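You operate a simulated robot arm through the tools that you are given. There is no shell and no other tool.

Carry out the task below with a simulated robot arm. There is one attempt and no reset: what you move stays moved.

Task
Run the yellow-banded nut down its stud, snug it up with its socket and dot the stud's tip.
Fine: socket of the same colour, put back after; blue marker, back in its pot; leave the other studs and nuts. Set down upright: what you pick out, blue marker.

Only the result counts: the job must be done as asked and must still hold three seconds after the hand-in. Knocking over, shifting, dropping, spilling or breaking anything else fails it.

Robot
A 7-joint arm with a two-finger parallel gripper, fixed in place. Base frame: the origin is at the foot of the arm, x ahead of it, y to its left, z up. Lengths are in m, angles in rad, forces in N, time in s.
With the tool pointing down near the work surface it reaches from about 0.22 to 0.58 m from the base axis. Its first joint turns from -1.152 to 1.152 rad. Payload 2.5 kg.
Tool frame: the origin (TCP) lies between the finger pads and is the grasp point; the fingertips stand 0.023 m ahead of it; z points along the fingers, y is the line along which they close. Largest opening 0.094 m; finger width 0.038, thickness 0.01; the body of the gripper, 0.054 by 0.096 m, starts 0.039 m behind the TCP.
Orientation is told as [roll, pitch, yaw] about the base's x, y, z axes, in that order, counted from this pose: with the fingers straight down and closing along the base's y, the tool's x points along the base's -x, its y along +y and its z along -z.

Tools
- The arm moves only by the tool nudge_tool. Its argument "series" is a list of rows, each a list of 7 numbers: the turn, a rotation vector about the base's x, y, z in degrees, then the shift along the base's x, y, z in m, then the gripper command, from -1 (fully open) to 1 (shut), values between in proportion. In form: [[ax, ay, az, x, y, z, fingers], ...]. A call has 1 to 20 rows; each row is the pose to reach, as a shift and turn from the pose commanded when the call began. Rows are played at 5 a second. More than 0.05 m and 0.15 rad between two rows, or a gripper value outside its range, and nothing of the call is played. A pose out of reach is approached as far as the arm can. The call stops where the force on the tool passes 40 N (or 10 N more than at its start, if that is more) or the arm is blocked; 0.2 s more then pass. The fingers move at their own pace (about 0.108 m/s each) and stop on an object; they squeeze with about 36 N. The grip force told is the motor's: it shows also when the fingers shut on nothing. Time passes only in rows, and 0.2 s behind the last, so rows that repeat a pose let the fingers close. The reply holds the time, the measured pose of the TCP, the force on the tool along the base axes, the opening and the grip force, in the units named above and with some noise, with the torque about the TCP (base axes, N m) and any sound that the robot's microphone picked up, and new pictures: "show" is both (left out), scene, wrist or none.
- Cameras (640 x 400 px; columns grow to the right, rows downward): "scene" is fixed at [0.1028, -0.4003, 0.561]; the picture's right is [0.94, -0.33, 0.00], its down [-0.16, -0.46, -0.88] and it looks along [0.29, 0.82, -0.48] (base axes); focal length 328 px, centre (320, 200). "wrist" rides on the gripper at [0.086, 0.016, -0.074] in the tool frame; the picture's right is [-0.18, 0.98, 0.00], its down [-0.58, -0.11, -0.81] and it looks along [-0.79, -0.15, 0.59] (tool axes); focal length 243 px, centre (320, 200). There is no depth. A picture from a camera that has moved, and an enlarged one, comes with that camera's place and axes in the base frame and with its lens. The place of the scene camera against the robot may be out by one fixed shift of up to 0.012 m in any direction.
- zoom(camera, box): a new picture of the part [left, top, right, bottom] of that camera's present view, enlarged. No time passes.
- job_done(): hands the job in; it is judged then, once.

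Places have to be worked out from the pictures, the camera data and where the tool is seen. Open the gripper and draw the arm clear of the work before you hand the job in, unless the task says otherwise.

The tools are called after "Emit:" as name(argument=value, ...) on one line, values as JSON. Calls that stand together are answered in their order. nudge_tool: Moves the arm, as the interface text tells. Its arguments: {"type":"object","properties":{"series":{"type":"array"},"show":{"type":"string","enum":["both","scene","wrist","none"]}},"required":["series"]} The other tools are called the same way: zoom (camera, box) takes an enlarged picture of a part of a camera's view; job_done () hands the job in.

At the start:

```text
time_s: 0.0
ee_pos: [0.4011, -0.0221, 0.4183]
tool_rot: [0.002, -0.001, -0.001]
wrist_force: [1.1, 0.4, 0.7]
moment: [0.0, 0.01, 0.01]
opening: 0.0939
grip_force: 0.1
```

scene: 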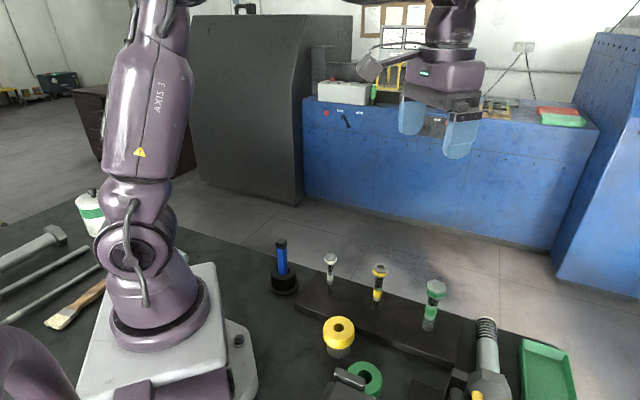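
wrist: 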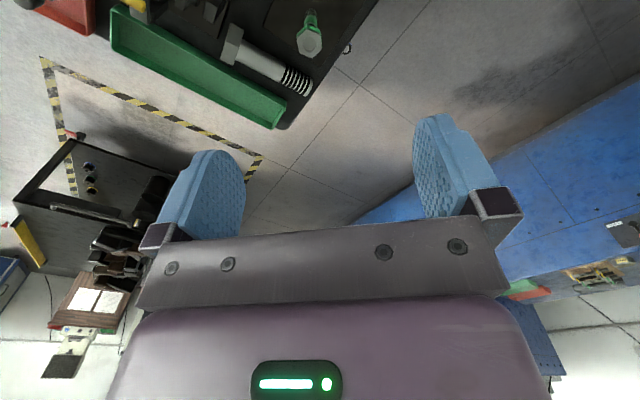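

I'll begin by looking closer at the work area: the scene shows a blue marker in a pot, three studs with nuts (white/yellow/green), and yellow and green sockets. I zoom to locate them.

Emit:
zoom(camera="scene", box=[250, 220, 410, 320])

Emit:
zoom(camera="scene", box=[300, 300, 460, 400])

Emit:
zoom(camera="scene", box=[400, 270, 600, 400])

```text
4.00 times, centred on (330, 270) of scene
camera zoom: at [0.1028, -0.4003, 0.561], right [0.94, -0.33, 0.0], down [-0.16, -0.46, -0.88], along [0.29, 0.82, -0.48], focal length 1310 px, centre (280, -80)
```

zoom: 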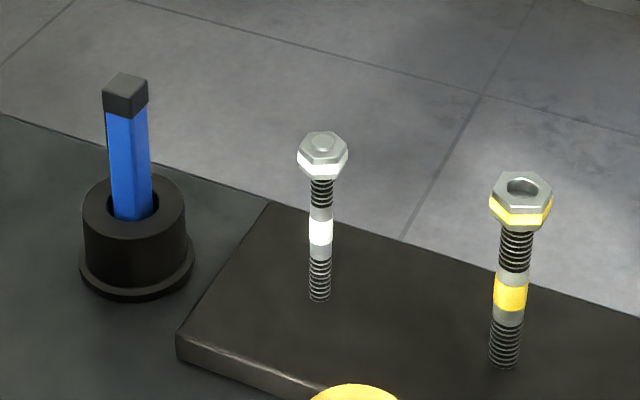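

```text
4.00 times, centred on (380, 350) of scene
camera zoom: at [0.1028, -0.4003, 0.561], right [0.94, -0.33, 0.0], down [-0.16, -0.46, -0.88], along [0.29, 0.82, -0.48], focal length 1310 px, centre (80, -400)
```

zoom: 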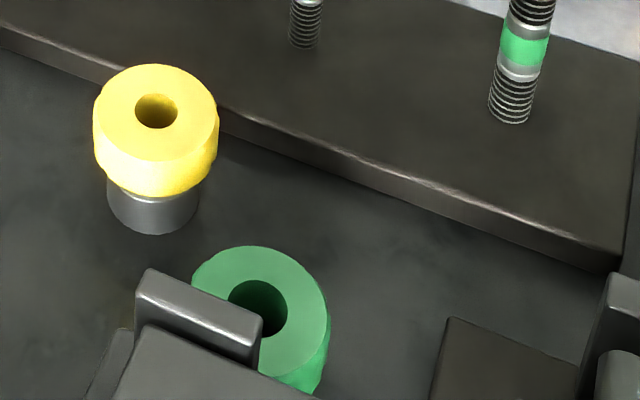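

```text
3.08 times, centred on (500, 335) of scene
camera zoom: at [0.1028, -0.4003, 0.561], right [0.94, -0.33, 0.0], down [-0.16, -0.46, -0.88], along [0.29, 0.82, -0.48], focal length 1008 px, centre (-234, -215)
```

zoom: 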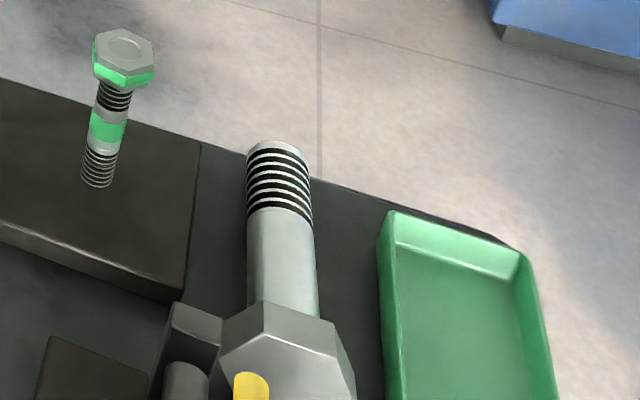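

The scene picture gives the yellow stud near (0.38, 0.02), but the base camera offset is uncertain. I pull the arm back so the wrist camera looks onto the work area from above.

Emit:
nudge_tool(series=[[0, 0, 0, -0.04, 0, 0, -1], [0, 0, 0, -0.08, 0, 0, -1], [0, 0, 0, -0.12, 0, 0, -1], [0, 0, 0, -0.14, 0, 0, -1], [0, 0, 0, -0.14, 0, 0, -1]])

```text
time_s: 1.2
ee_pos: [0.2619, -0.0212, 0.4164]
tool_rot: [0.001, 0.0, -0.001]
wrist_force: [-0.7, -0.6, 0.0]
moment: [0.01, 0.01, -0.01]
opening: 0.0942
grip_force: 0.1
camera wrist: at [0.1759, -0.0045, 0.4919], right [0.18, 0.98, 0.0], down [0.58, -0.11, 0.81], along [0.79, -0.15, -0.59], focal length 243 px, centre (320, 200)
```

scene: 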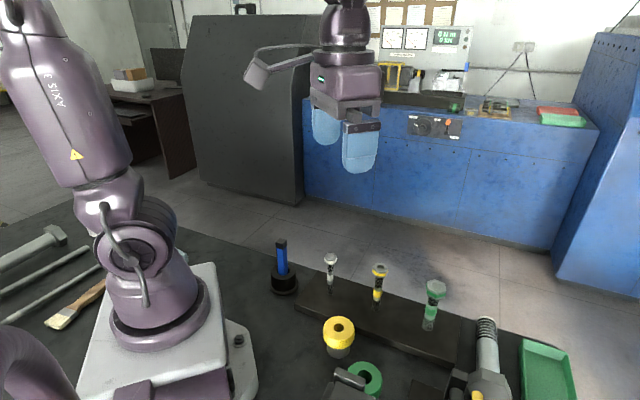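
wrist: 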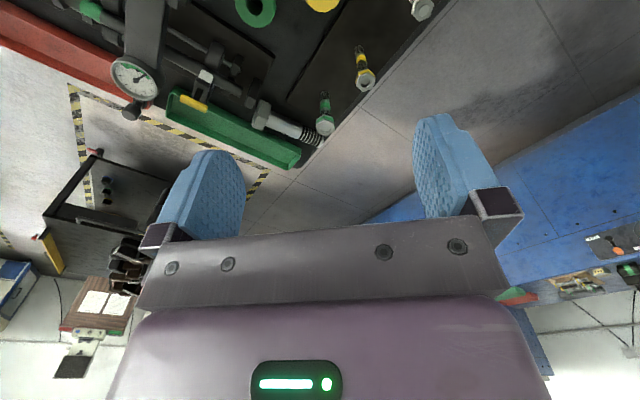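

The wrist camera now sees the yellow and green studs and both sockets. I zoom in for accurate pixel positions.

Emit:
zoom(camera="wrist", box=[220, 0, 440, 140])

Emit:
zoom(camera="wrist", box=[60, 0, 280, 140])

```text
2.86 times, centred on (330, 70) of wrist
camera zoom: at [0.1759, -0.0045, 0.4919], right [0.18, 0.98, 0.0], down [0.58, -0.11, 0.81], along [0.79, -0.15, -0.59], focal length 693 px, centre (291, 571)
```

zoom: 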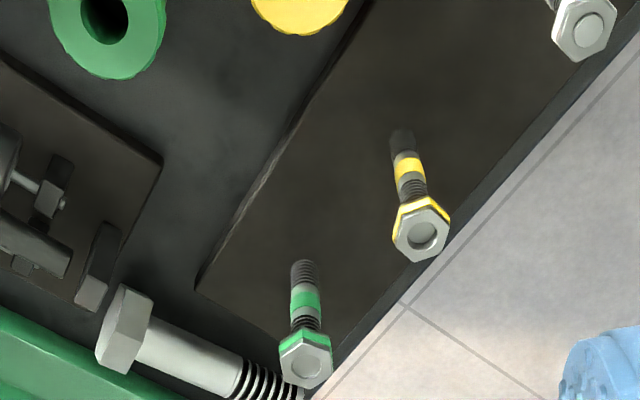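

```text
2.86 times, centred on (170, 70) of wrist
camera zoom: at [0.1759, -0.0045, 0.4919], right [0.18, 0.98, 0.0], down [0.58, -0.11, 0.81], along [0.79, -0.15, -0.59], focal length 693 px, centre (749, 571)
```

zoom: 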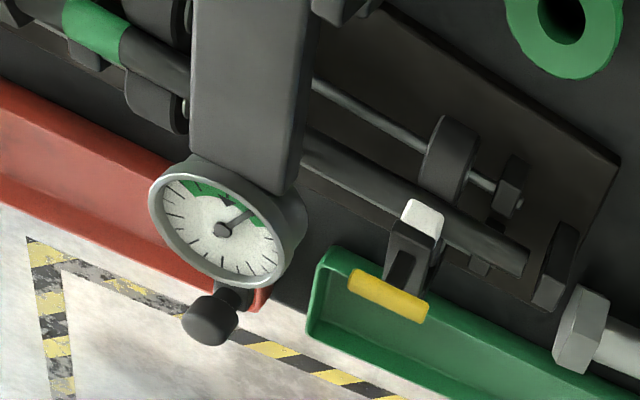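

From this view the yellow stud stands around (0.37, 0.027), nut top near z≈0.14, block top near z≈0.03. I lower the hand well behind the studs for a closer second view.

Emit:
nudge_tool(series=[[0, 0, 0, 0, 0.0, -0.04, -1], [0, 0, 0, 0, 0.01, -0.08, -1], [0, 0, 0, 0, 0.02, -0.12, -1], [0, 0, 0, 0, 0.02, -0.16, -1], [0, 0, 0, 0, 0.02, -0.16, -1]])

```text
time_s: 2.4
ee_pos: [0.2625, -0.0037, 0.2569]
tool_rot: [-0.001, 0.001, 0.001]
wrist_force: [-0.7, 0.8, 0.1]
moment: [-0.01, -0.02, 0.03]
opening: 0.094
grip_force: 0.0
camera wrist: at [0.1761, 0.0131, 0.3318], right [0.18, 0.98, 0.0], down [0.58, -0.11, 0.81], along [0.79, -0.15, -0.59], focal length 243 px, centre (320, 200)
```

scene: 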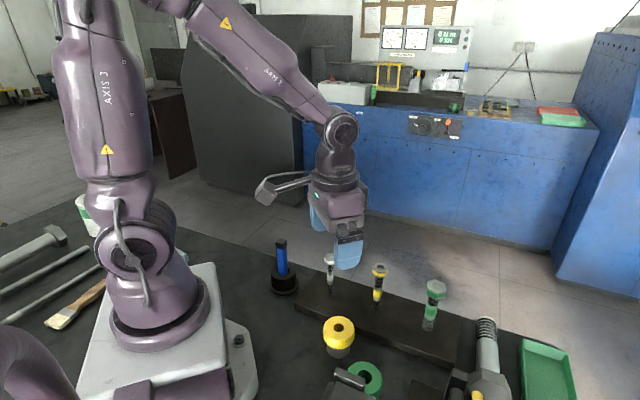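
wrist: 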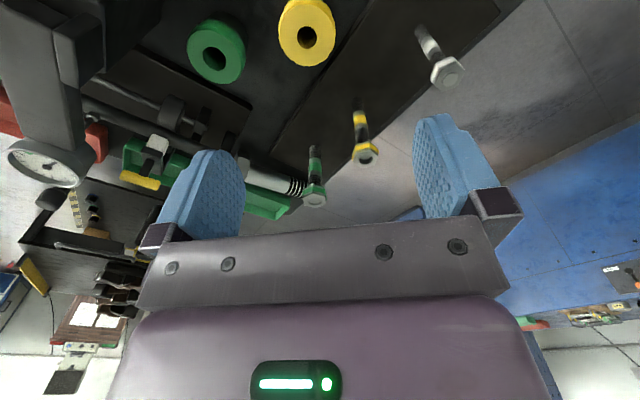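

Good view. I zoom into studs and sockets to triangulate.

Emit:
zoom(camera="wrist", box=[290, 90, 410, 170])

Emit:
zoom(camera="wrist", box=[180, 0, 380, 120])

Emit:
zoom(camera="wrist", box=[380, 0, 500, 100])

```text
5.00 times, centred on (350, 130) of wrist
camera zoom: at [0.1761, 0.0131, 0.3318], right [0.18, 0.98, 0.0], down [0.58, -0.11, 0.81], along [0.79, -0.15, -0.59], focal length 1213 px, centre (170, 550)
```

zoom: 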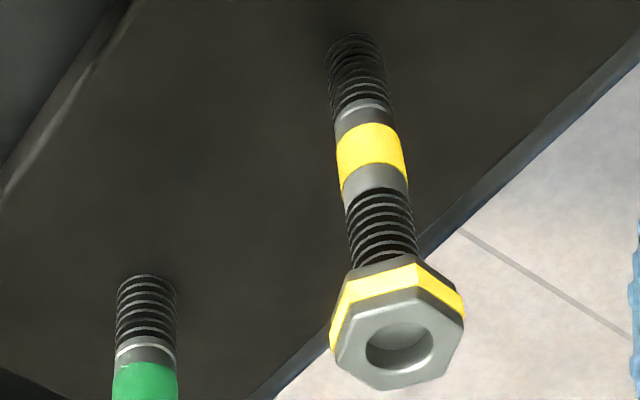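

```text
3.20 times, centred on (280, 60) of wrist
camera zoom: at [0.1761, 0.0131, 0.3318], right [0.18, 0.98, 0.0], down [0.58, -0.11, 0.81], along [0.79, -0.15, -0.59], focal length 776 px, centre (448, 648)
```

zoom: 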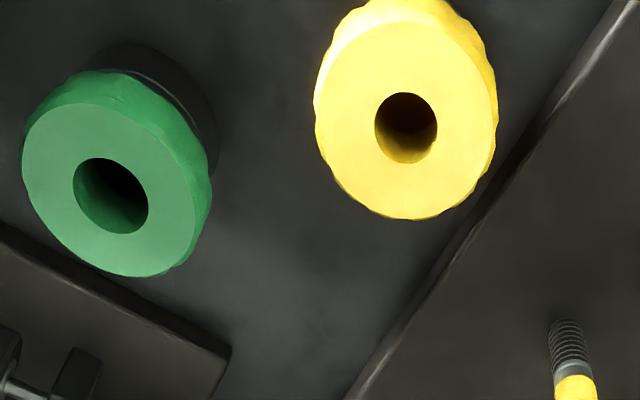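

```text
4.00 times, centred on (440, 50) of wrist
camera zoom: at [0.1761, 0.0131, 0.3318], right [0.18, 0.98, 0.0], down [0.58, -0.11, 0.81], along [0.79, -0.15, -0.59], focal length 970 px, centre (-160, 800)
```

zoom: 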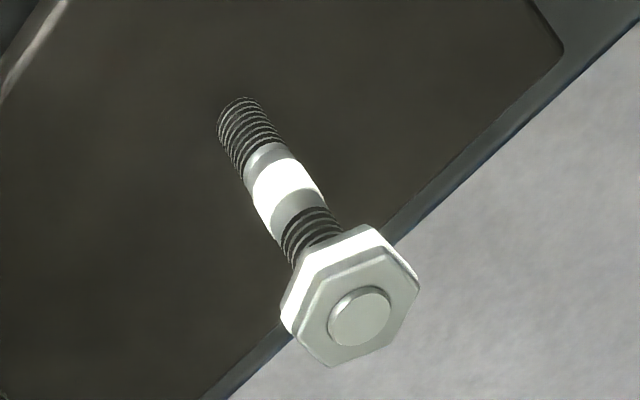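

Triangulating the two wrist views puts the yellow nut's top centre at about (0.372, 0.028, 0.137), across corners ~0.03 m. I zoom tighter to read the hex orientation.

Emit:
zoom(camera="wrist", box=[345, 135, 393, 170])

Emit:
zoom(camera="scene", box=[350, 250, 410, 320])

Emit:
zoom(camera="scene", box=[310, 300, 400, 400])

Emit:
zoom(camera="scene", box=[255, 225, 315, 305])

```text
11.43 times, centred on (369, 152) of wrist
camera zoom: at [0.1761, 0.0131, 0.3318], right [0.18, 0.98, 0.0], down [0.58, -0.11, 0.81], along [0.79, -0.15, -0.59], focal length 2773 px, centre (-240, 743)
```

zoom: 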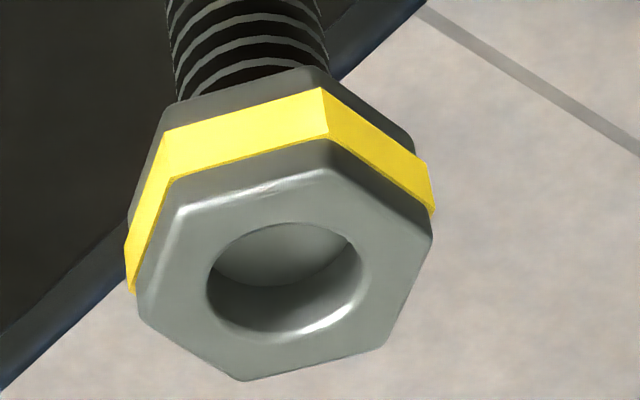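

```text
5.71 times, centred on (380, 285) of scene
camera zoom: at [0.1028, -0.4003, 0.561], right [0.94, -0.33, 0.0], down [-0.16, -0.46, -0.88], along [0.29, 0.82, -0.48], focal length 1872 px, centre (-23, -286)
```

zoom: 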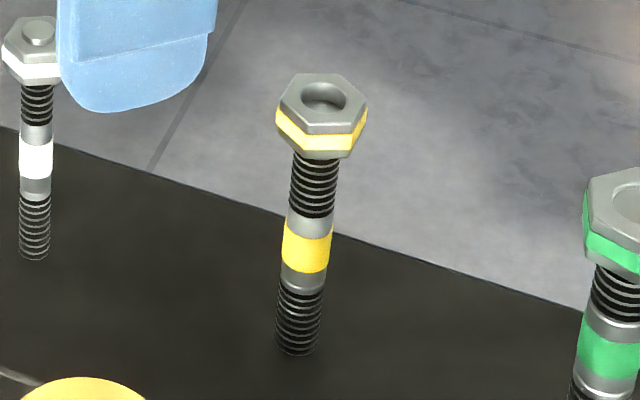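

```text
4.00 times, centred on (355, 350) of scene
camera zoom: at [0.1028, -0.4003, 0.561], right [0.94, -0.33, 0.0], down [-0.16, -0.46, -0.88], along [0.29, 0.82, -0.48], focal length 1310 px, centre (180, -400)
```

zoom: 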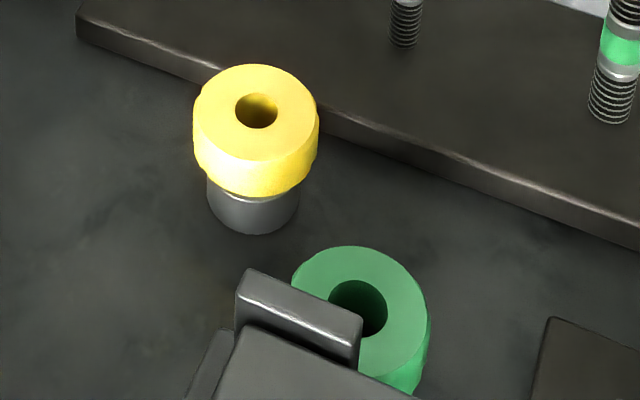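

```text
5.00 times, centred on (285, 265) of scene
camera zoom: at [0.1028, -0.4003, 0.561], right [0.94, -0.33, 0.0], down [-0.16, -0.46, -0.88], along [0.29, 0.82, -0.48], focal length 1638 px, centre (495, -125)
```

zoom: 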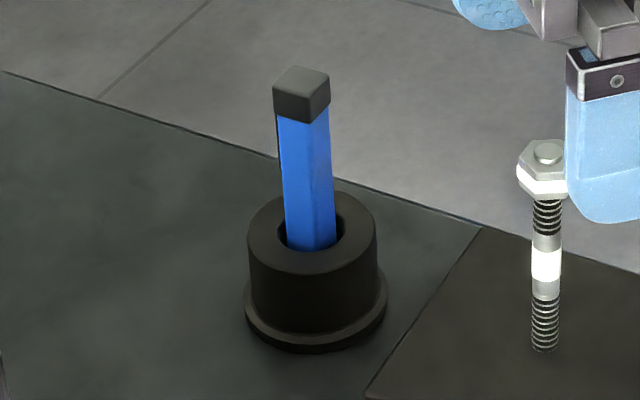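

The hex vertices back-project to angles ≈41° mod 60, so flats face 11°/71°/131°; the stud axis is at about (0.372, 0.028). I move above the nut (fingers well clear) and turn the tool toward yaw +101° to learn the wrist's turning range.

Emit:
nudge_tool(series=[[0, 0, 7, 0.01, 0.003, 0, -1], [0, 0, 14, 0.02, 0.006, 0, -1], [0, 0, 21, 0.03, 0.009, 0, -1], [0, 0, 28, 0.04, 0.012, 0, -1], [0, 0, 35, 0.05, 0.015, 0, -1], [0, 0, 42, 0.06, 0.018, 0, -1], [0, 0, 49, 0.07, 0.021, 0, -1], [0, 0, 56, 0.08, 0.024, 0, -1], [0, 0, 63, 0.09, 0.027, 0, -1], [0, 0, 70, 0.1, 0.03, 0, -1], [0, 0, 77, 0.11, 0.032, 0, -1], [0, 0, 84, 0.11, 0.032, 0, -1], [0, 0, 91, 0.11, 0.032, 0, -1], [0, 0, 97, 0.11, 0.032, 0, -1], [0, 0, 101, 0.11, 0.032, 0, -1], [0, 0, 101, 0.11, 0.032, 0, -1]])

```text
time_s: 5.8
ee_pos: [0.3705, 0.0294, 0.2573]
tool_rot: [0.0, 0.0, 1.765]
wrist_force: [0.0, -0.3, -0.4]
moment: [-0.01, -0.02, 0.02]
opening: 0.0939
grip_force: 0.0
camera wrist: at [0.3713, -0.0586, 0.3324], right [-1.0, -0.01, 0.0], down [0.0, 0.59, 0.81], along [-0.01, 0.81, -0.59], focal length 243 px, centre (320, 200)
```

scene: 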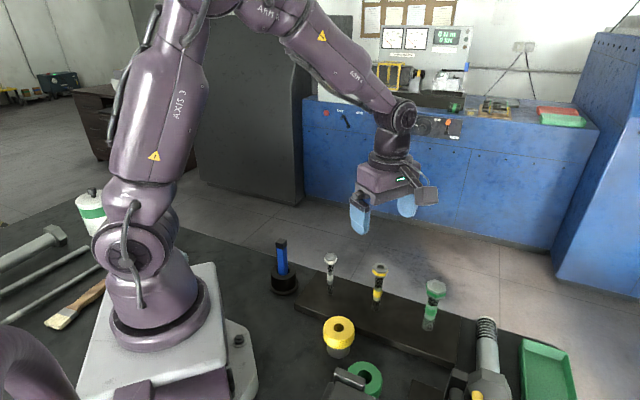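
wrist: 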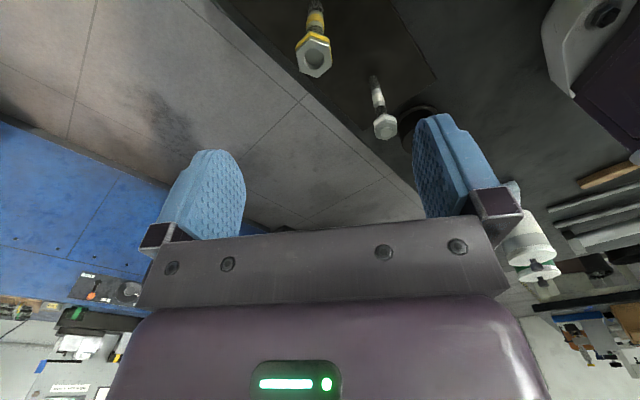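

Yaw +101° is reachable. I zoom on the nut to refine its position from this third viewpoint.

Emit:
zoom(camera="wrist", box=[285, 0, 345, 90])

Emit:
zoom(camera="wrist", box=[350, 60, 450, 160])

```text
4.44 times, centred on (315, 45) of wrist
camera zoom: at [0.3713, -0.0586, 0.3324], right [-1.0, -0.01, 0.0], down [0.0, 0.59, 0.81], along [-0.01, 0.81, -0.59], focal length 1078 px, centre (342, 889)
```

zoom: 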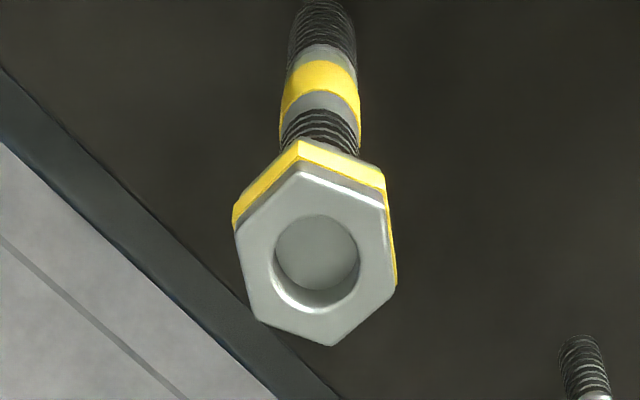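

```text
4.00 times, centred on (400, 110) of wrist
camera zoom: at [0.3713, -0.0586, 0.3324], right [-1.0, -0.01, 0.0], down [0.0, 0.59, 0.81], along [-0.01, 0.81, -0.59], focal length 970 px, centre (0, 560)
```

zoom: 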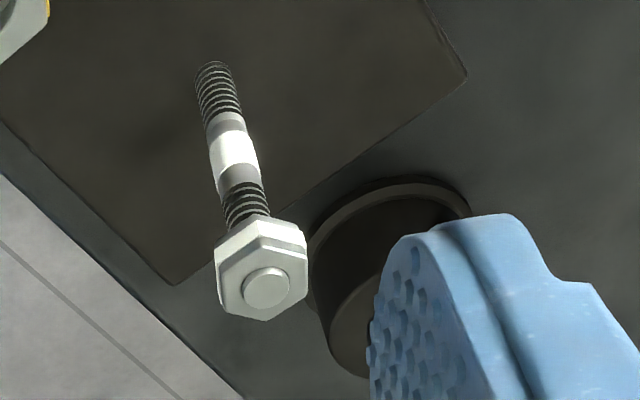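

Combining the three views, the nut's top centre is at about (0.375, 0.029, 0.133) and its flats line up with yaw 101°. I descend to just above the nut to check centring between the fingers.

Emit:
nudge_tool(series=[[0, 0, 0, 0.0035, -0.0008, -0.03, -1], [0, 0, 0, 0.0035, -0.0008, -0.06, -1], [0, 0, 0, 0.0035, -0.0008, -0.077, -1], [0, 0, 0, 0.0035, -0.0008, -0.077, -1]])

Emit:
zoom(camera="wrist", box=[270, 70, 370, 170])

```text
time_s: 6.8
ee_pos: [0.3756, 0.0296, 0.1802]
tool_rot: [0.001, 0.0, 1.763]
wrist_force: [0.4, 0.0, -0.5]
moment: [-0.01, -0.03, -0.02]
opening: 0.094
grip_force: 0.2
camera wrist: at [0.3752, -0.0593, 0.2545], right [-1.0, -0.01, 0.0], down [0.0, 0.59, 0.81], along [-0.01, 0.81, -0.59], focal length 243 px, centre (320, 200)
```

scene: 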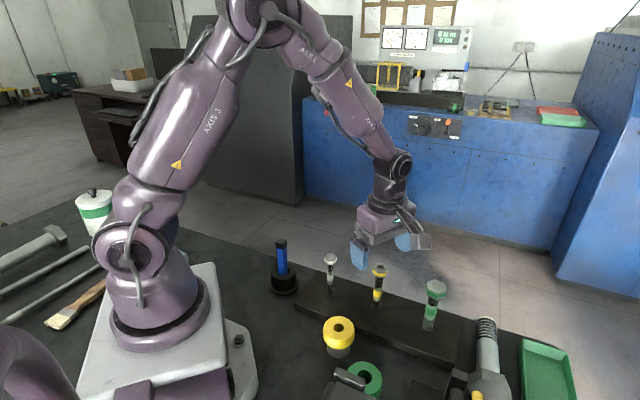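
wrist: 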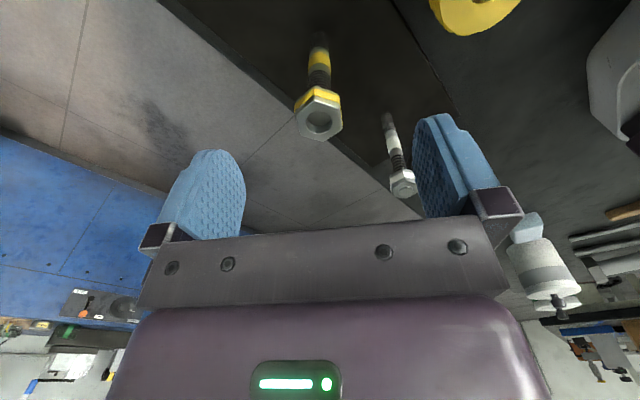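

```text
4.00 times, centred on (320, 120) of wrist
camera zoom: at [0.3752, -0.0593, 0.2545], right [-1.0, -0.01, 0.0], down [0.0, 0.59, 0.81], along [-0.01, 0.81, -0.59], focal length 970 px, centre (320, 520)
```

zoom: 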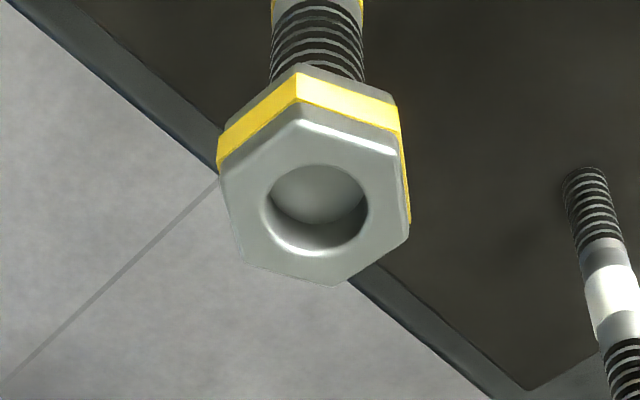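

The nut is centred to well under a millimetre between the fingers. I go down to the nut's mid-height (TCP z≈0.125) and close on its flats.

Emit:
nudge_tool(series=[[0, 0, 0, 0.0003, 0, -0.02, -1], [0, 0, 0, 0.0003, 0, -0.04, -1], [0, 0, 0, 0.0003, 0, -0.055, -1], [0, 0, 0, 0.0003, 0, -0.055, -0.5], [0, 0, 0, 0.0003, 0, -0.055, 0.2], [0, 0, 0, 0.0003, 0, -0.055, 1], [0, 0, 0, 0.0003, 0, -0.055, 1], [0, 0, 0, 0.0003, 0, -0.055, 1]])

Emit:
zoom(camera="wrist", box=[220, 80, 420, 240])

```text
time_s: 8.6
ee_pos: [0.3752, 0.0279, 0.1238]
tool_rot: [0.001, -0.001, 1.762]
wrist_force: [2.4, -0.5, -4.7]
moment: [-0.01, 0.0, -0.01]
opening: 0.0253
grip_force: 36.1
camera wrist: at [0.3758, -0.06, 0.1998], right [-1.0, -0.01, 0.0], down [0.0, 0.59, 0.81], along [-0.01, 0.81, -0.59], focal length 243 px, centre (320, 200)
```

scene: 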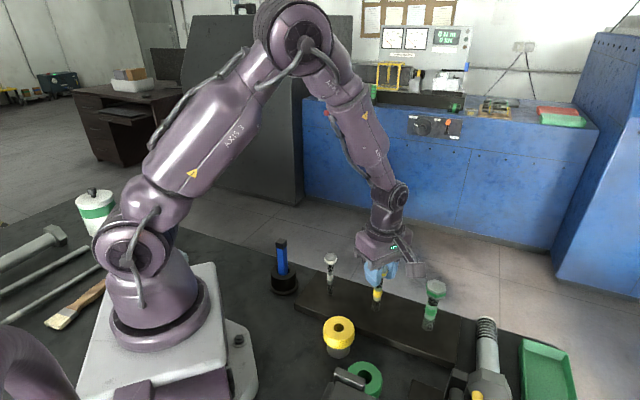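
wrist: 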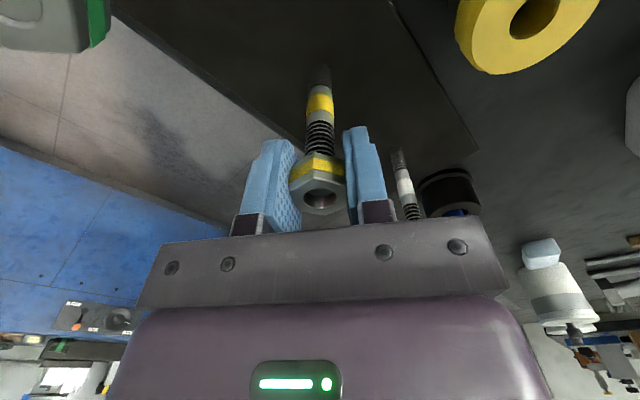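

```text
2.50 times, centred on (320, 160) of wrist
camera zoom: at [0.3758, -0.06, 0.1998], right [-1.0, -0.01, 0.0], down [0.0, 0.59, 0.81], along [-0.01, 0.81, -0.59], focal length 606 px, centre (320, 300)
```

zoom: 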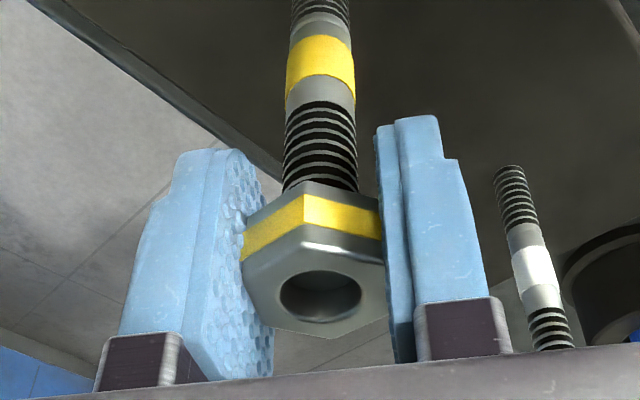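

Flats gripped at 0.0253 m. I turn clockwise 30° first, keeping height, to see whether it runs and how much it pulls down.

Emit:
nudge_tool(series=[[0, 0, -6, 0, 0, 0, 1], [0, 0, -12, 0, 0, 0, 1], [0, 0, -18, 0, 0, 0, 1], [0, 0, -24, 0, 0, 0, 1], [0, 0, -30, 0, 0, 0, 1], [0, 0, -30, 0, 0, 0, 1]], show="wrist")

Emit:
zoom(camera="wrist", box=[220, 80, 420, 240])

```text
time_s: 10.0
ee_pos: [0.3742, 0.0277, 0.1238]
tool_rot: [0.002, 0.0, 1.237]
wrist_force: [10.6, -3.4, -30.4]
moment: [0.05, 0.02, 0.06]
opening: 0.0254
grip_force: 35.8
camera wrist: at [0.3314, -0.0483, 0.1992], right [-0.87, 0.5, 0.0], down [0.29, 0.51, 0.81], along [0.4, 0.7, -0.59], focal length 243 px, centre (320, 200)
```

wrist: 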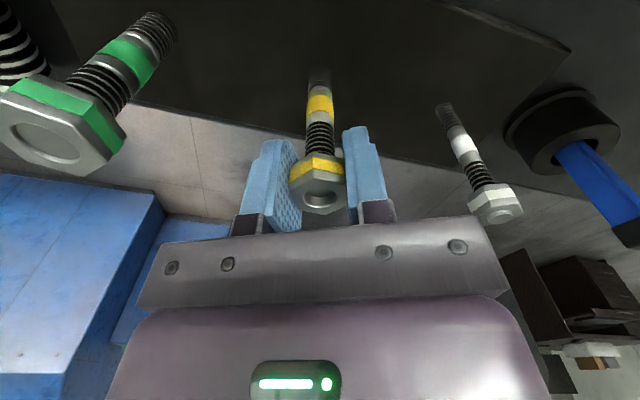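

```text
2.50 times, centred on (320, 160) of wrist
camera zoom: at [0.3314, -0.0483, 0.1992], right [-0.87, 0.5, 0.0], down [0.29, 0.51, 0.81], along [0.4, 0.7, -0.59], focal length 606 px, centre (320, 300)
```

zoom: 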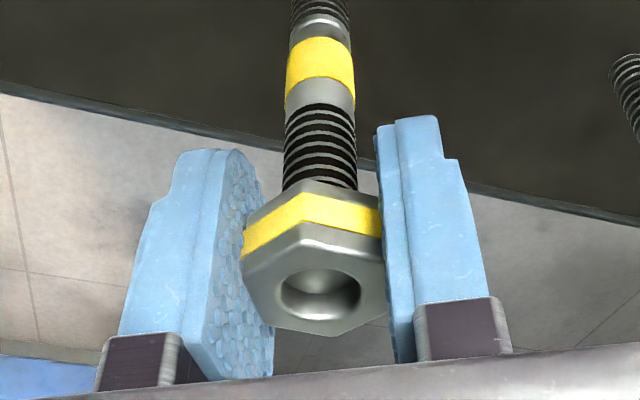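

The nut turns and draws the hand down (Fz −30 N), so it is threading on. I ease the hand down slightly to see how much follow is needed.

Emit:
nudge_tool(series=[[0, 0, 0, -0.0003, 0, -0.0005, 1], [0, 0, 0, -0.0003, 0, -0.0005, 1]], show="none")

Emit:
nudge_tool(series=[[0, 0, 0, -0.0003, 0, -0.0005, 1], [0, 0, 0, -0.0003, 0, -0.0005, 1]], show="none")

```text
time_s: 10.6
ee_pos: [0.3748, 0.0277, 0.1242]
tool_rot: [0.0, 0.001, 1.24]
wrist_force: [9.0, -4.0, -23.9]
moment: [0.01, 0.02, 0.04]
opening: 0.0252
grip_force: 36.1
```

```text
time_s: 11.2
ee_pos: [0.3752, 0.0283, 0.1237]
tool_rot: [-0.003, 0.0, 1.239]
wrist_force: [12.3, -6.2, -17.7]
moment: [-0.09, 0.13, 0.06]
opening: 0.025
grip_force: 35.7
```

Arm stiffness looks like ~12 N/mm; force shows the nut dropped about 2 mm over 30° and the stud axis is slightly +x. I correct those offsets to zero the load.

Emit:
nudge_tool(series=[[0, 0, 0, 0.0005, -0.0002, -0.0006, 1], [0, 0, 0, 0.0009, -0.0003, -0.0012, 1], [0, 0, 0, 0.0009, -0.0003, -0.0012, 1]], show="wrist")

Emit:
zoom(camera="wrist", box=[220, 80, 420, 240])

```text
time_s: 12.0
ee_pos: [0.375, 0.028, 0.1244]
tool_rot: [0.0, -0.001, 1.239]
wrist_force: [-9.2, -11.2, 25.1]
moment: [0.26, -0.03, 0.01]
opening: 0.0252
grip_force: 36.4
camera wrist: at [0.3315, -0.0483, 0.199], right [-0.87, 0.49, 0.0], down [0.29, 0.52, 0.81], along [0.4, 0.7, -0.59], focal length 243 px, centre (320, 200)
```

wrist: 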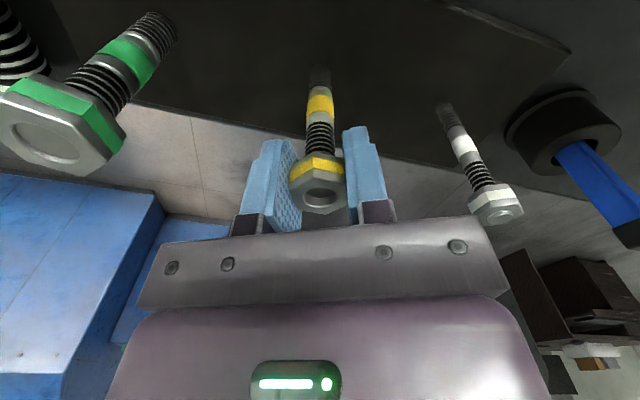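

```text
2.50 times, centred on (320, 160) of wrist
camera zoom: at [0.3315, -0.0483, 0.199], right [-0.87, 0.49, 0.0], down [0.29, 0.52, 0.81], along [0.4, 0.7, -0.59], focal length 606 px, centre (320, 300)
```

zoom: 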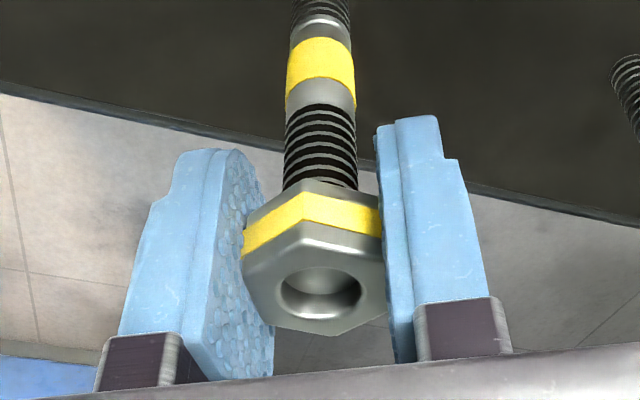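

Now I overshot (Fz +25 N); the arm is stiffer than judged, ~35 N/mm. I back off by the matching fraction.

Emit:
nudge_tool(series=[[0, 0, 0, -0.0003, 0.0003, 0.0006, 1], [0, 0, 0, -0.0003, 0.0003, 0.0006, 1]], show="none")

Emit:
nudge_tool(series=[[0, 0, 0, 0, 0, 0, 1], [0, 0, 0, 0, 0, 0, 1]], show="none")

```text
time_s: 12.6
ee_pos: [0.375, 0.0286, 0.1218]
tool_rot: [0.0, 0.0, 1.239]
wrist_force: [-9.6, -14.7, 24.6]
moment: [-0.05, 0.07, -0.06]
opening: 0.0255
grip_force: 36.4
```

```text
time_s: 13.2
ee_pos: [0.3761, 0.0291, 0.1233]
tool_rot: [0.0, 0.002, 1.239]
wrist_force: [-7.2, -18.2, 22.7]
moment: [-0.11, 0.05, -0.08]
opening: 0.0248
grip_force: 35.6
```

Friction between pads and nut makes the readings hysteretic. I open the fingers to release the stress, let the hand settle on its commanded pose, and look at the nut.

Emit:
nudge_tool(series=[[0, 0, 0, 0, 0, 0, 0], [0, 0, 0, 0, 0, 0, 0], [0, 0, 0, 0, 0, 0, 0]], show="wrist")

Emit:
zoom(camera="wrist", box=[270, 130, 370, 230])

```text
time_s: 14.0
ee_pos: [0.375, 0.0295, 0.124]
tool_rot: [0.001, 0.001, 1.237]
wrist_force: [-0.5, -0.8, 0.1]
moment: [-0.01, -0.01, 0.01]
opening: 0.0472
grip_force: 0.1
camera wrist: at [0.3317, -0.047, 0.1979], right [-0.87, 0.49, 0.0], down [0.29, 0.51, 0.81], along [0.4, 0.7, -0.59], focal length 243 px, centre (320, 200)
```

wrist: 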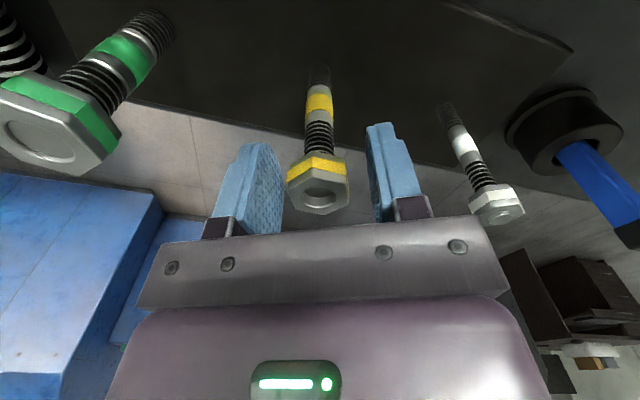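

```text
4.00 times, centred on (320, 180) of wrist
camera zoom: at [0.3317, -0.047, 0.1979], right [-0.87, 0.49, 0.0], down [0.29, 0.51, 0.81], along [0.4, 0.7, -0.59], focal length 970 px, centre (320, 280)
```

zoom: 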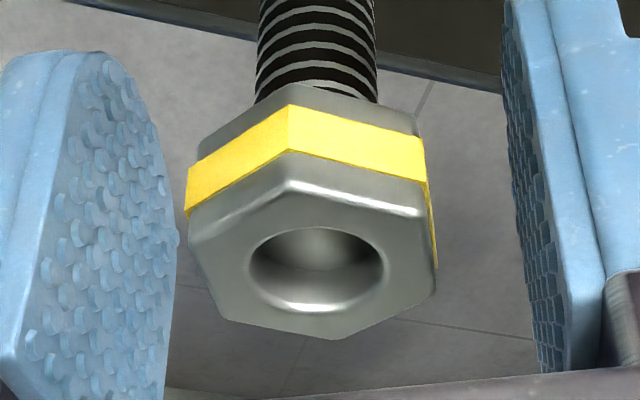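

The nut now stands about 1 mm lower with my z near its middle. I re-grip and turn another 30° while following down 0.5 mm, to bracket the pitch from the force.

Emit:
nudge_tool(series=[[0, 0, 0, 0.0003, -0.0002, 0, 0.3], [0, 0, 0, 0.0003, -0.0002, 0, 1], [0, 0, 0, 0.0003, -0.0002, 0, 1], [0, 0, 0, 0.0003, -0.0002, 0, 1]], show="none")

Emit:
nudge_tool(series=[[0, 0, -6, 0, 0, -0.0001, 1], [0, 0, -12, 0, 0, -0.0002, 1], [0, 0, -18, 0, 0, -0.0003, 1], [0, 0, -24, 0, 0, -0.0004, 1], [0, 0, -30, 0, 0, -0.0005, 1]], show="none")

```text
time_s: 15.0
ee_pos: [0.3748, 0.0289, 0.1227]
tool_rot: [-0.001, -0.001, 1.239]
wrist_force: [-4.3, 0.0, 4.3]
moment: [0.03, -0.05, -0.03]
opening: 0.0253
grip_force: 36.3
```

```text
time_s: 16.2
ee_pos: [0.3751, 0.0299, 0.1224]
tool_rot: [-0.002, -0.002, 0.714]
wrist_force: [10.4, 7.8, -20.2]
moment: [-0.26, 0.3, 0.07]
opening: 0.0251
grip_force: 35.9
```

Still pulled down (−20 N) with 0.5 mm per 30°, so the pitch is larger. I try 1.2 mm per 30°.

Emit:
nudge_tool(series=[[0, 0, -6, 0.0001, 0.0001, -0.0004, 1], [0, 0, -12, 0.0002, 0.0001, -0.0007, 1], [0, 0, -18, 0.0003, 0.0002, -0.001, 1], [0, 0, -24, 0.0003, 0.0002, -0.0012, 1], [0, 0, -30, 0.0003, 0.0002, -0.0014, 1]], show="none")

```text
time_s: 17.4
ee_pos: [0.3754, 0.0276, 0.1215]
tool_rot: [-0.002, 0.001, 0.19]
wrist_force: [14.4, 0.3, -26.5]
moment: [0.04, 0.02, 0.14]
opening: 0.0252
grip_force: 36.0
```

Still −26 N. I open the fingers and measure the nut's height directly after 90° of turning.

Emit:
nudge_tool(series=[[0, 0, 0, 0, 0, 0, 0], [0, 0, 0, 0, 0, 0, 0], [0, 0, 0, 0, 0, 0, 0]], show="both")

Emit:
zoom(camera="wrist", box=[270, 130, 370, 230])

Emit:
zoom(camera="wrist", box=[270, 50, 370, 150])

```text
time_s: 18.2
ee_pos: [0.3757, 0.0285, 0.122]
tool_rot: [0.0, 0.001, 0.193]
wrist_force: [0.8, -0.2, 0.3]
moment: [0.0, 0.0, -0.02]
opening: 0.0468
grip_force: 0.2
camera wrist: at [0.2874, 0.0285, 0.1966], right [-0.01, 1.0, 0.0], down [0.59, 0.0, 0.81], along [0.81, 0.01, -0.59], focal length 243 px, centre (320, 200)
```

scene: 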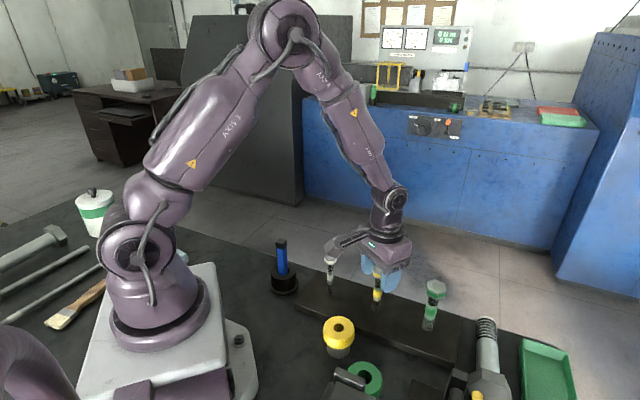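
wrist: 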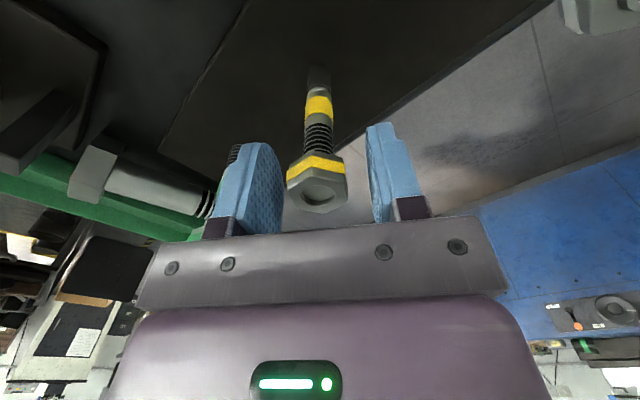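

```text
4.00 times, centred on (320, 180) of wrist
camera zoom: at [0.2874, 0.0285, 0.1966], right [-0.01, 1.0, 0.0], down [0.59, 0.0, 0.81], along [0.81, 0.01, -0.59], focal length 970 px, centre (320, 280)
```

zoom: 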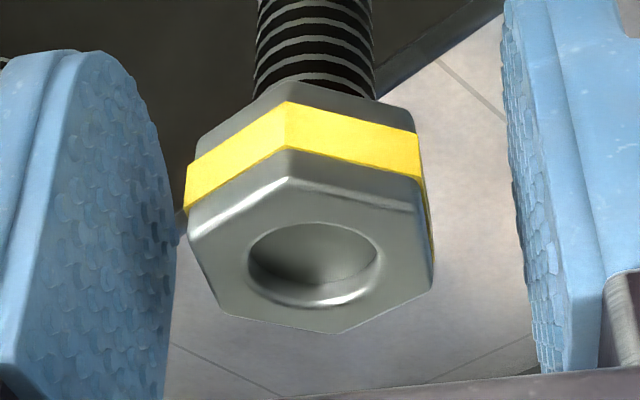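

```text
4.00 times, centred on (320, 100) of wrist
camera zoom: at [0.2874, 0.0285, 0.1966], right [-0.01, 1.0, 0.0], down [0.59, 0.0, 0.81], along [0.81, 0.01, -0.59], focal length 970 px, centre (320, 600)
```

zoom: 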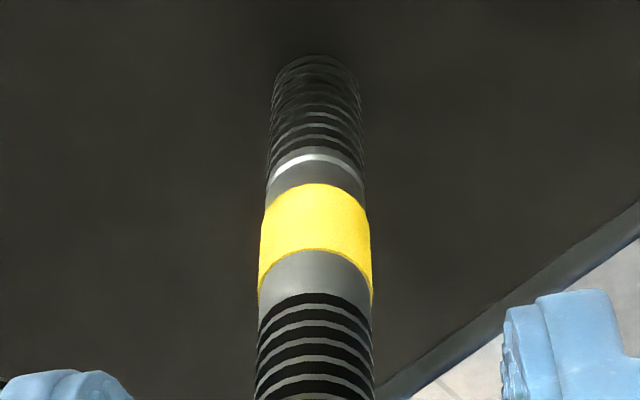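

Nut top now ≈0.129 (was ≈0.133), about 4 mm in 90°. I cross-check on the scene camera.

Emit:
zoom(camera="scene", box=[350, 250, 410, 320])

```text
5.71 times, centred on (380, 285) of scene
camera zoom: at [0.1028, -0.4003, 0.561], right [0.94, -0.33, 0.0], down [-0.16, -0.46, -0.88], along [0.29, 0.82, -0.48], focal length 1872 px, centre (-23, -286)
```

zoom: 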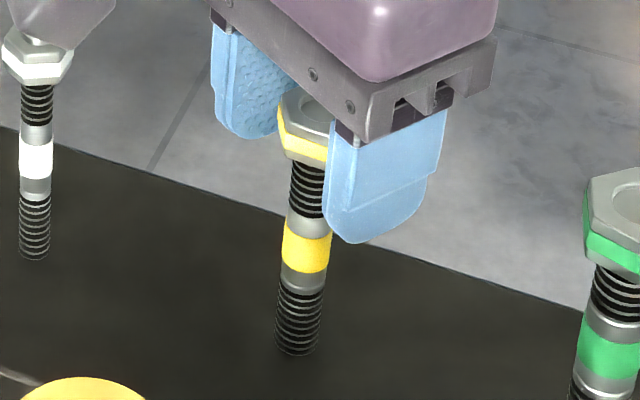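

The nut drops ≈1.33–1.4 mm per 30° (≈16–17 mm/turn), and roughly 28 mm remain to the plain collar at z≈0.088. I re-centre, re-grip and turn a further 60°, following at that pitch.

Emit:
nudge_tool(series=[[0, 0, 0, -0.0006, -0.0004, 0, 0.2], [0, 0, 0, -0.0006, -0.0004, 0, 1], [0, 0, 0, -0.0006, -0.0004, 0, 1], [0, 0, 0, -0.0006, -0.0004, 0, 1]], show="none")

Emit:
nudge_tool(series=[[0, 0, -6, 0, 0, -0.0003, 1], [0, 0, -12, 0, 0, -0.0006, 1], [0, 0, -18, 0, 0, -0.0009, 1], [0, 0, -24, 0, 0, -0.0012, 1], [0, 0, -30, 0, 0, -0.0015, 1], [0, 0, -36, 0, 0, -0.0018, 1], [0, 0, -42, 0, 0, -0.0021, 1], [0, 0, -48, 0, 0, -0.0024, 1], [0, 0, -54, 0, 0, -0.0027, 1], [0, 0, -60, 0, 0, -0.003, 1]], show="wrist")

```text
time_s: 19.2
ee_pos: [0.3738, 0.0276, 0.1218]
tool_rot: [0.0, 0.001, 0.193]
wrist_force: [3.7, -3.4, -2.4]
moment: [-0.01, 0.06, 0.02]
opening: 0.0253
grip_force: 36.5
```

```text
time_s: 21.4
ee_pos: [0.3735, 0.028, 0.1187]
tool_rot: [0.0, 0.0, -0.859]
wrist_force: [-5.2, 1.2, 13.3]
moment: [-0.07, -0.09, 0.0]
opening: 0.025
grip_force: 35.8
camera wrist: at [0.3302, 0.1047, 0.1938], right [0.86, 0.51, 0.0], down [0.3, -0.51, 0.81], along [0.41, -0.7, -0.59], focal length 243 px, centre (320, 200)
```

wrist: 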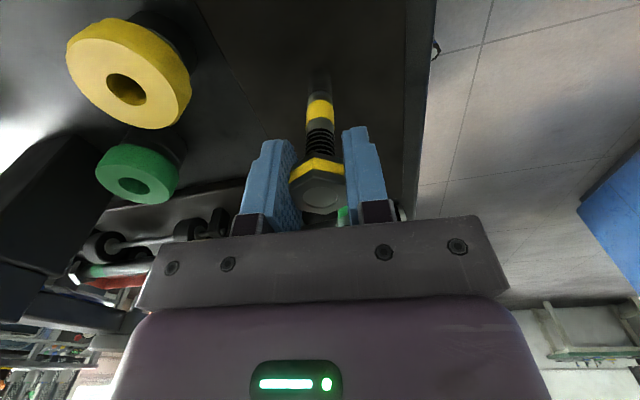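

Fz is now +13 N at 1.5 mm/30°, so the true pitch is about 1.35 mm/30°. I continue another 60° with a slightly smaller follow.

Emit:
nudge_tool(series=[[0, 0, -6, 0, 0, -0.0002, 1], [0, 0, -12, 0, 0, -0.0004, 1], [0, 0, -18, 0, 0, -0.0007, 1], [0, 0, -24, 0, 0, -0.001, 1], [0, 0, -30, 0, 0, -0.0012, 1], [0, 0, -36, 0, 0, -0.0014, 1], [0, 0, -42, 0, 0, -0.0017, 1], [0, 0, -48, 0, 0, -0.002, 1], [0, 0, -54, 0, 0, -0.0022, 1], [0, 0, -60, 0, 0, -0.0025, 1]], show="both")

```text
time_s: 23.6
ee_pos: [0.3742, 0.0294, 0.1165]
tool_rot: [-0.001, 0.0, -1.904]
wrist_force: [-3.5, 8.8, 15.4]
moment: [-0.1, 0.03, -0.03]
opening: 0.0253
grip_force: 35.9
camera wrist: at [0.4188, 0.1053, 0.191], right [0.87, -0.49, 0.0], down [-0.29, -0.51, 0.81], along [-0.4, -0.7, -0.59], focal length 243 px, centre (320, 200)
```

scene: 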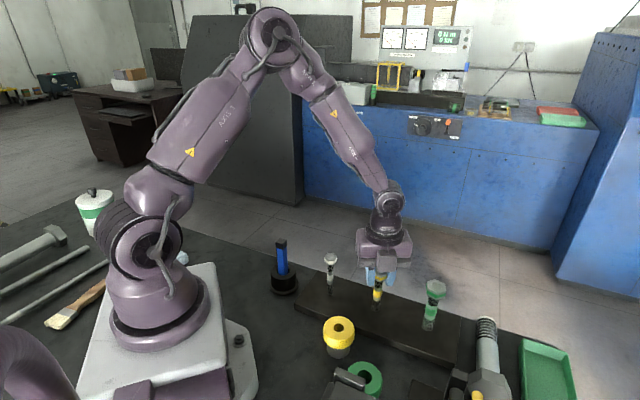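
wrist: 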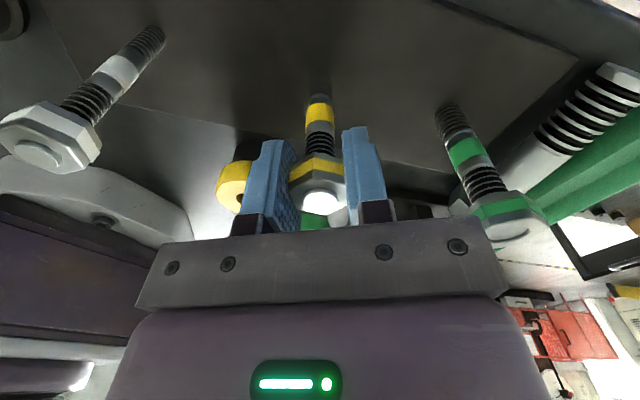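

Constant Fz means 1.25 mm/30° (15 mm/turn) matches the pitch. Yaw −109° is reachable too. I open and measure again before going back for another bite.

Emit:
nudge_tool(series=[[0, 0, 0, 0, 0, 0, 0.1], [0, 0, 0, 0, 0, 0, 0.1], [0, 0, 0, 0, 0, 0, 0.1]], show="wrist")

Emit:
zoom(camera="wrist", box=[270, 110, 370, 230])

```text
time_s: 24.4
ee_pos: [0.3744, 0.0274, 0.1162]
tool_rot: [0.0, 0.001, -1.902]
wrist_force: [-0.2, 0.4, 0.8]
moment: [-0.01, -0.02, -0.03]
opening: 0.0422
grip_force: 0.1
camera wrist: at [0.4186, 0.1049, 0.1908], right [0.87, -0.49, 0.0], down [-0.29, -0.51, 0.81], along [-0.4, -0.7, -0.59], focal length 243 px, centre (320, 200)
```

wrist: 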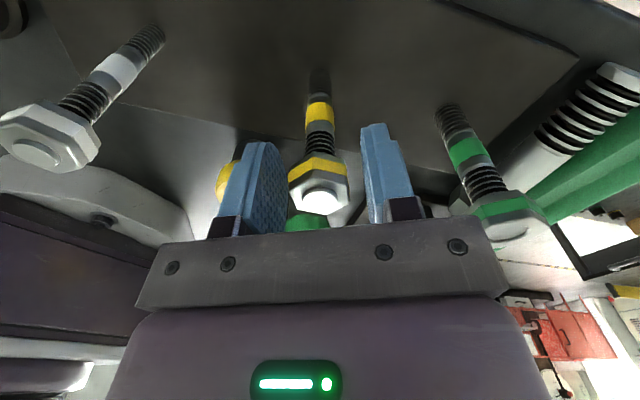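

```text
3.33 times, centred on (320, 170) of wrist
camera zoom: at [0.4186, 0.1049, 0.1908], right [0.87, -0.49, 0.0], down [-0.29, -0.51, 0.81], along [-0.4, -0.7, -0.59], focal length 809 px, centre (320, 300)
```

zoom: 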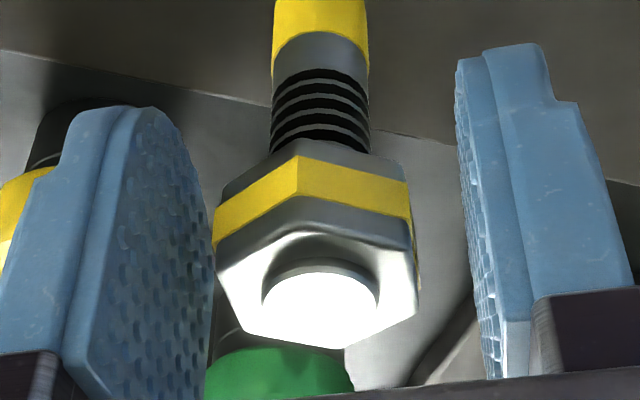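

The stud tip now protrudes slightly; about 22 mm (1.5 turns) remains to the collar. I swing the open fingers back by +180° (staying around the nut) for the next bite.

Emit:
nudge_tool(series=[[0, 0, 8.2, 0, 0, 0.0005, 0], [0, 0, 16.4, 0, 0, 0.001, 0], [0, 0, 24.6, 0, 0, 0.001, 0], [0, 0, 32.8, 0, 0, 0.001, 0], [0, 0, 41, 0, 0, 0.001, 0], [0, 0, 49.2, 0, 0, 0.001, 0], [0, 0, 57.4, 0, 0, 0.001, 0], [0, 0, 65.6, 0, 0, 0.001, 0], [0, 0, 73.8, 0, 0, 0.001, 0], [0, 0, 82, 0, 0, 0.001, 0], [0, 0, 90, 0, 0, 0.001, 0]], show="none")

Emit:
nudge_tool(series=[[0, 0, 8.2, 0, 0, 0, 0], [0, 0, 16.4, 0, 0, 0, 0], [0, 0, 24.6, 0, 0, 0, 0], [0, 0, 32.8, 0, 0, 0, 0], [0, 0, 41, 0, 0, 0, 0], [0, 0, 49.2, 0, 0, 0, 0], [0, 0, 57.4, 0, 0, 0, 0], [0, 0, 65.6, 0, 0, 0, 0], [0, 0, 73.8, 0, 0, 0, 0], [0, 0, 82, 0, 0, 0, 0], [0, 0, 90, 0, 0, 0, 0], [0, 0, 90, 0, 0, 0, 0]], show="wrist")

Emit:
zoom(camera="wrist", box=[270, 110, 370, 230])

```text
time_s: 26.8
ee_pos: [0.3739, 0.0286, 0.1153]
tool_rot: [0.0, 0.0, -0.327]
wrist_force: [0.3, -0.3, -0.4]
moment: [-0.01, -0.02, 0.07]
opening: 0.0466
grip_force: 0.1
```

```text
time_s: 29.4
ee_pos: [0.3756, 0.0289, 0.1179]
tool_rot: [0.0, 0.0, 1.242]
wrist_force: [0.3, 0.2, -0.1]
moment: [-0.05, 0.02, 0.01]
opening: 0.047
grip_force: 0.2
camera wrist: at [0.3314, -0.048, 0.1916], right [-0.87, 0.49, 0.0], down [0.29, 0.52, 0.81], along [0.4, 0.7, -0.59], focal length 243 px, centre (320, 200)
```

wrist: 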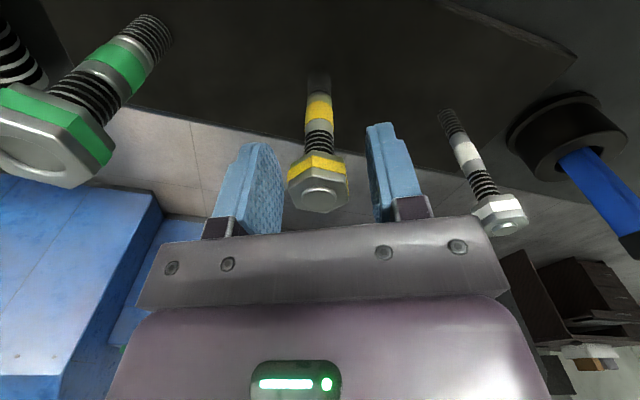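

```text
3.33 times, centred on (320, 170) of wrist
camera zoom: at [0.3314, -0.048, 0.1916], right [-0.87, 0.49, 0.0], down [0.29, 0.52, 0.81], along [0.4, 0.7, -0.59], focal length 809 px, centre (320, 300)
```

zoom: 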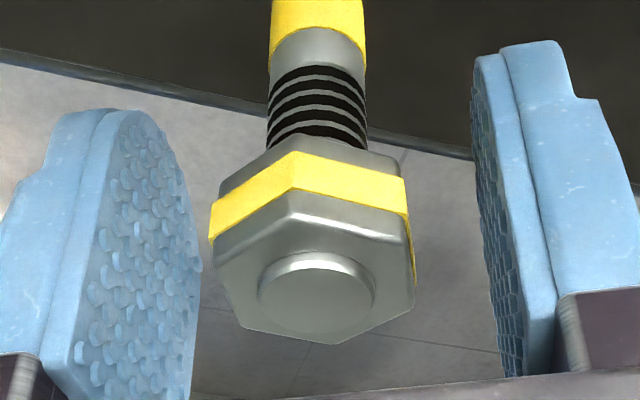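

Nut flats are aligned with the fingers again. I grip and turn −90° following 15 mm/turn.

Emit:
nudge_tool(series=[[0, 0, 0, 0.0003, -0.0002, 0, 0.4], [0, 0, 0, 0.0003, -0.0002, 0, 1], [0, 0, 0, 0.0003, -0.0002, 0, 1], [0, 0, 0, 0.0003, -0.0002, 0, 1], [0, 0, -7.5, 0.0003, -0.0002, -0.0003, 1], [0, 0, -15, 0.0003, -0.0002, -0.0006, 1], [0, 0, -22.5, 0.0003, -0.0002, -0.0009, 1], [0, 0, -30, 0.0003, -0.0002, -0.00125, 1], [0, 0, -37.5, 0.0003, -0.0002, -0.00156, 1], [0, 0, -45, 0.0003, -0.0002, -0.0019, 1], [0, 0, -52.5, 0.0003, -0.0002, -0.0022, 1], [0, 0, -60, 0.0003, -0.0002, -0.0025, 1], [0, 0, -67.5, 0.0003, -0.0002, -0.0028, 1], [0, 0, -75, 0.0003, -0.0002, -0.0031, 1], [0, 0, -82.5, 0.0003, -0.0002, -0.0034, 1], [0, 0, -90, 0.0003, -0.0002, -0.00375, 1]], show="none")

```text
time_s: 32.8
ee_pos: [0.3755, 0.0289, 0.1129]
tool_rot: [0.002, -0.001, -0.336]
wrist_force: [5.8, 4.8, -13.7]
moment: [-0.04, -0.03, 0.07]
opening: 0.0253
grip_force: 36.3
```

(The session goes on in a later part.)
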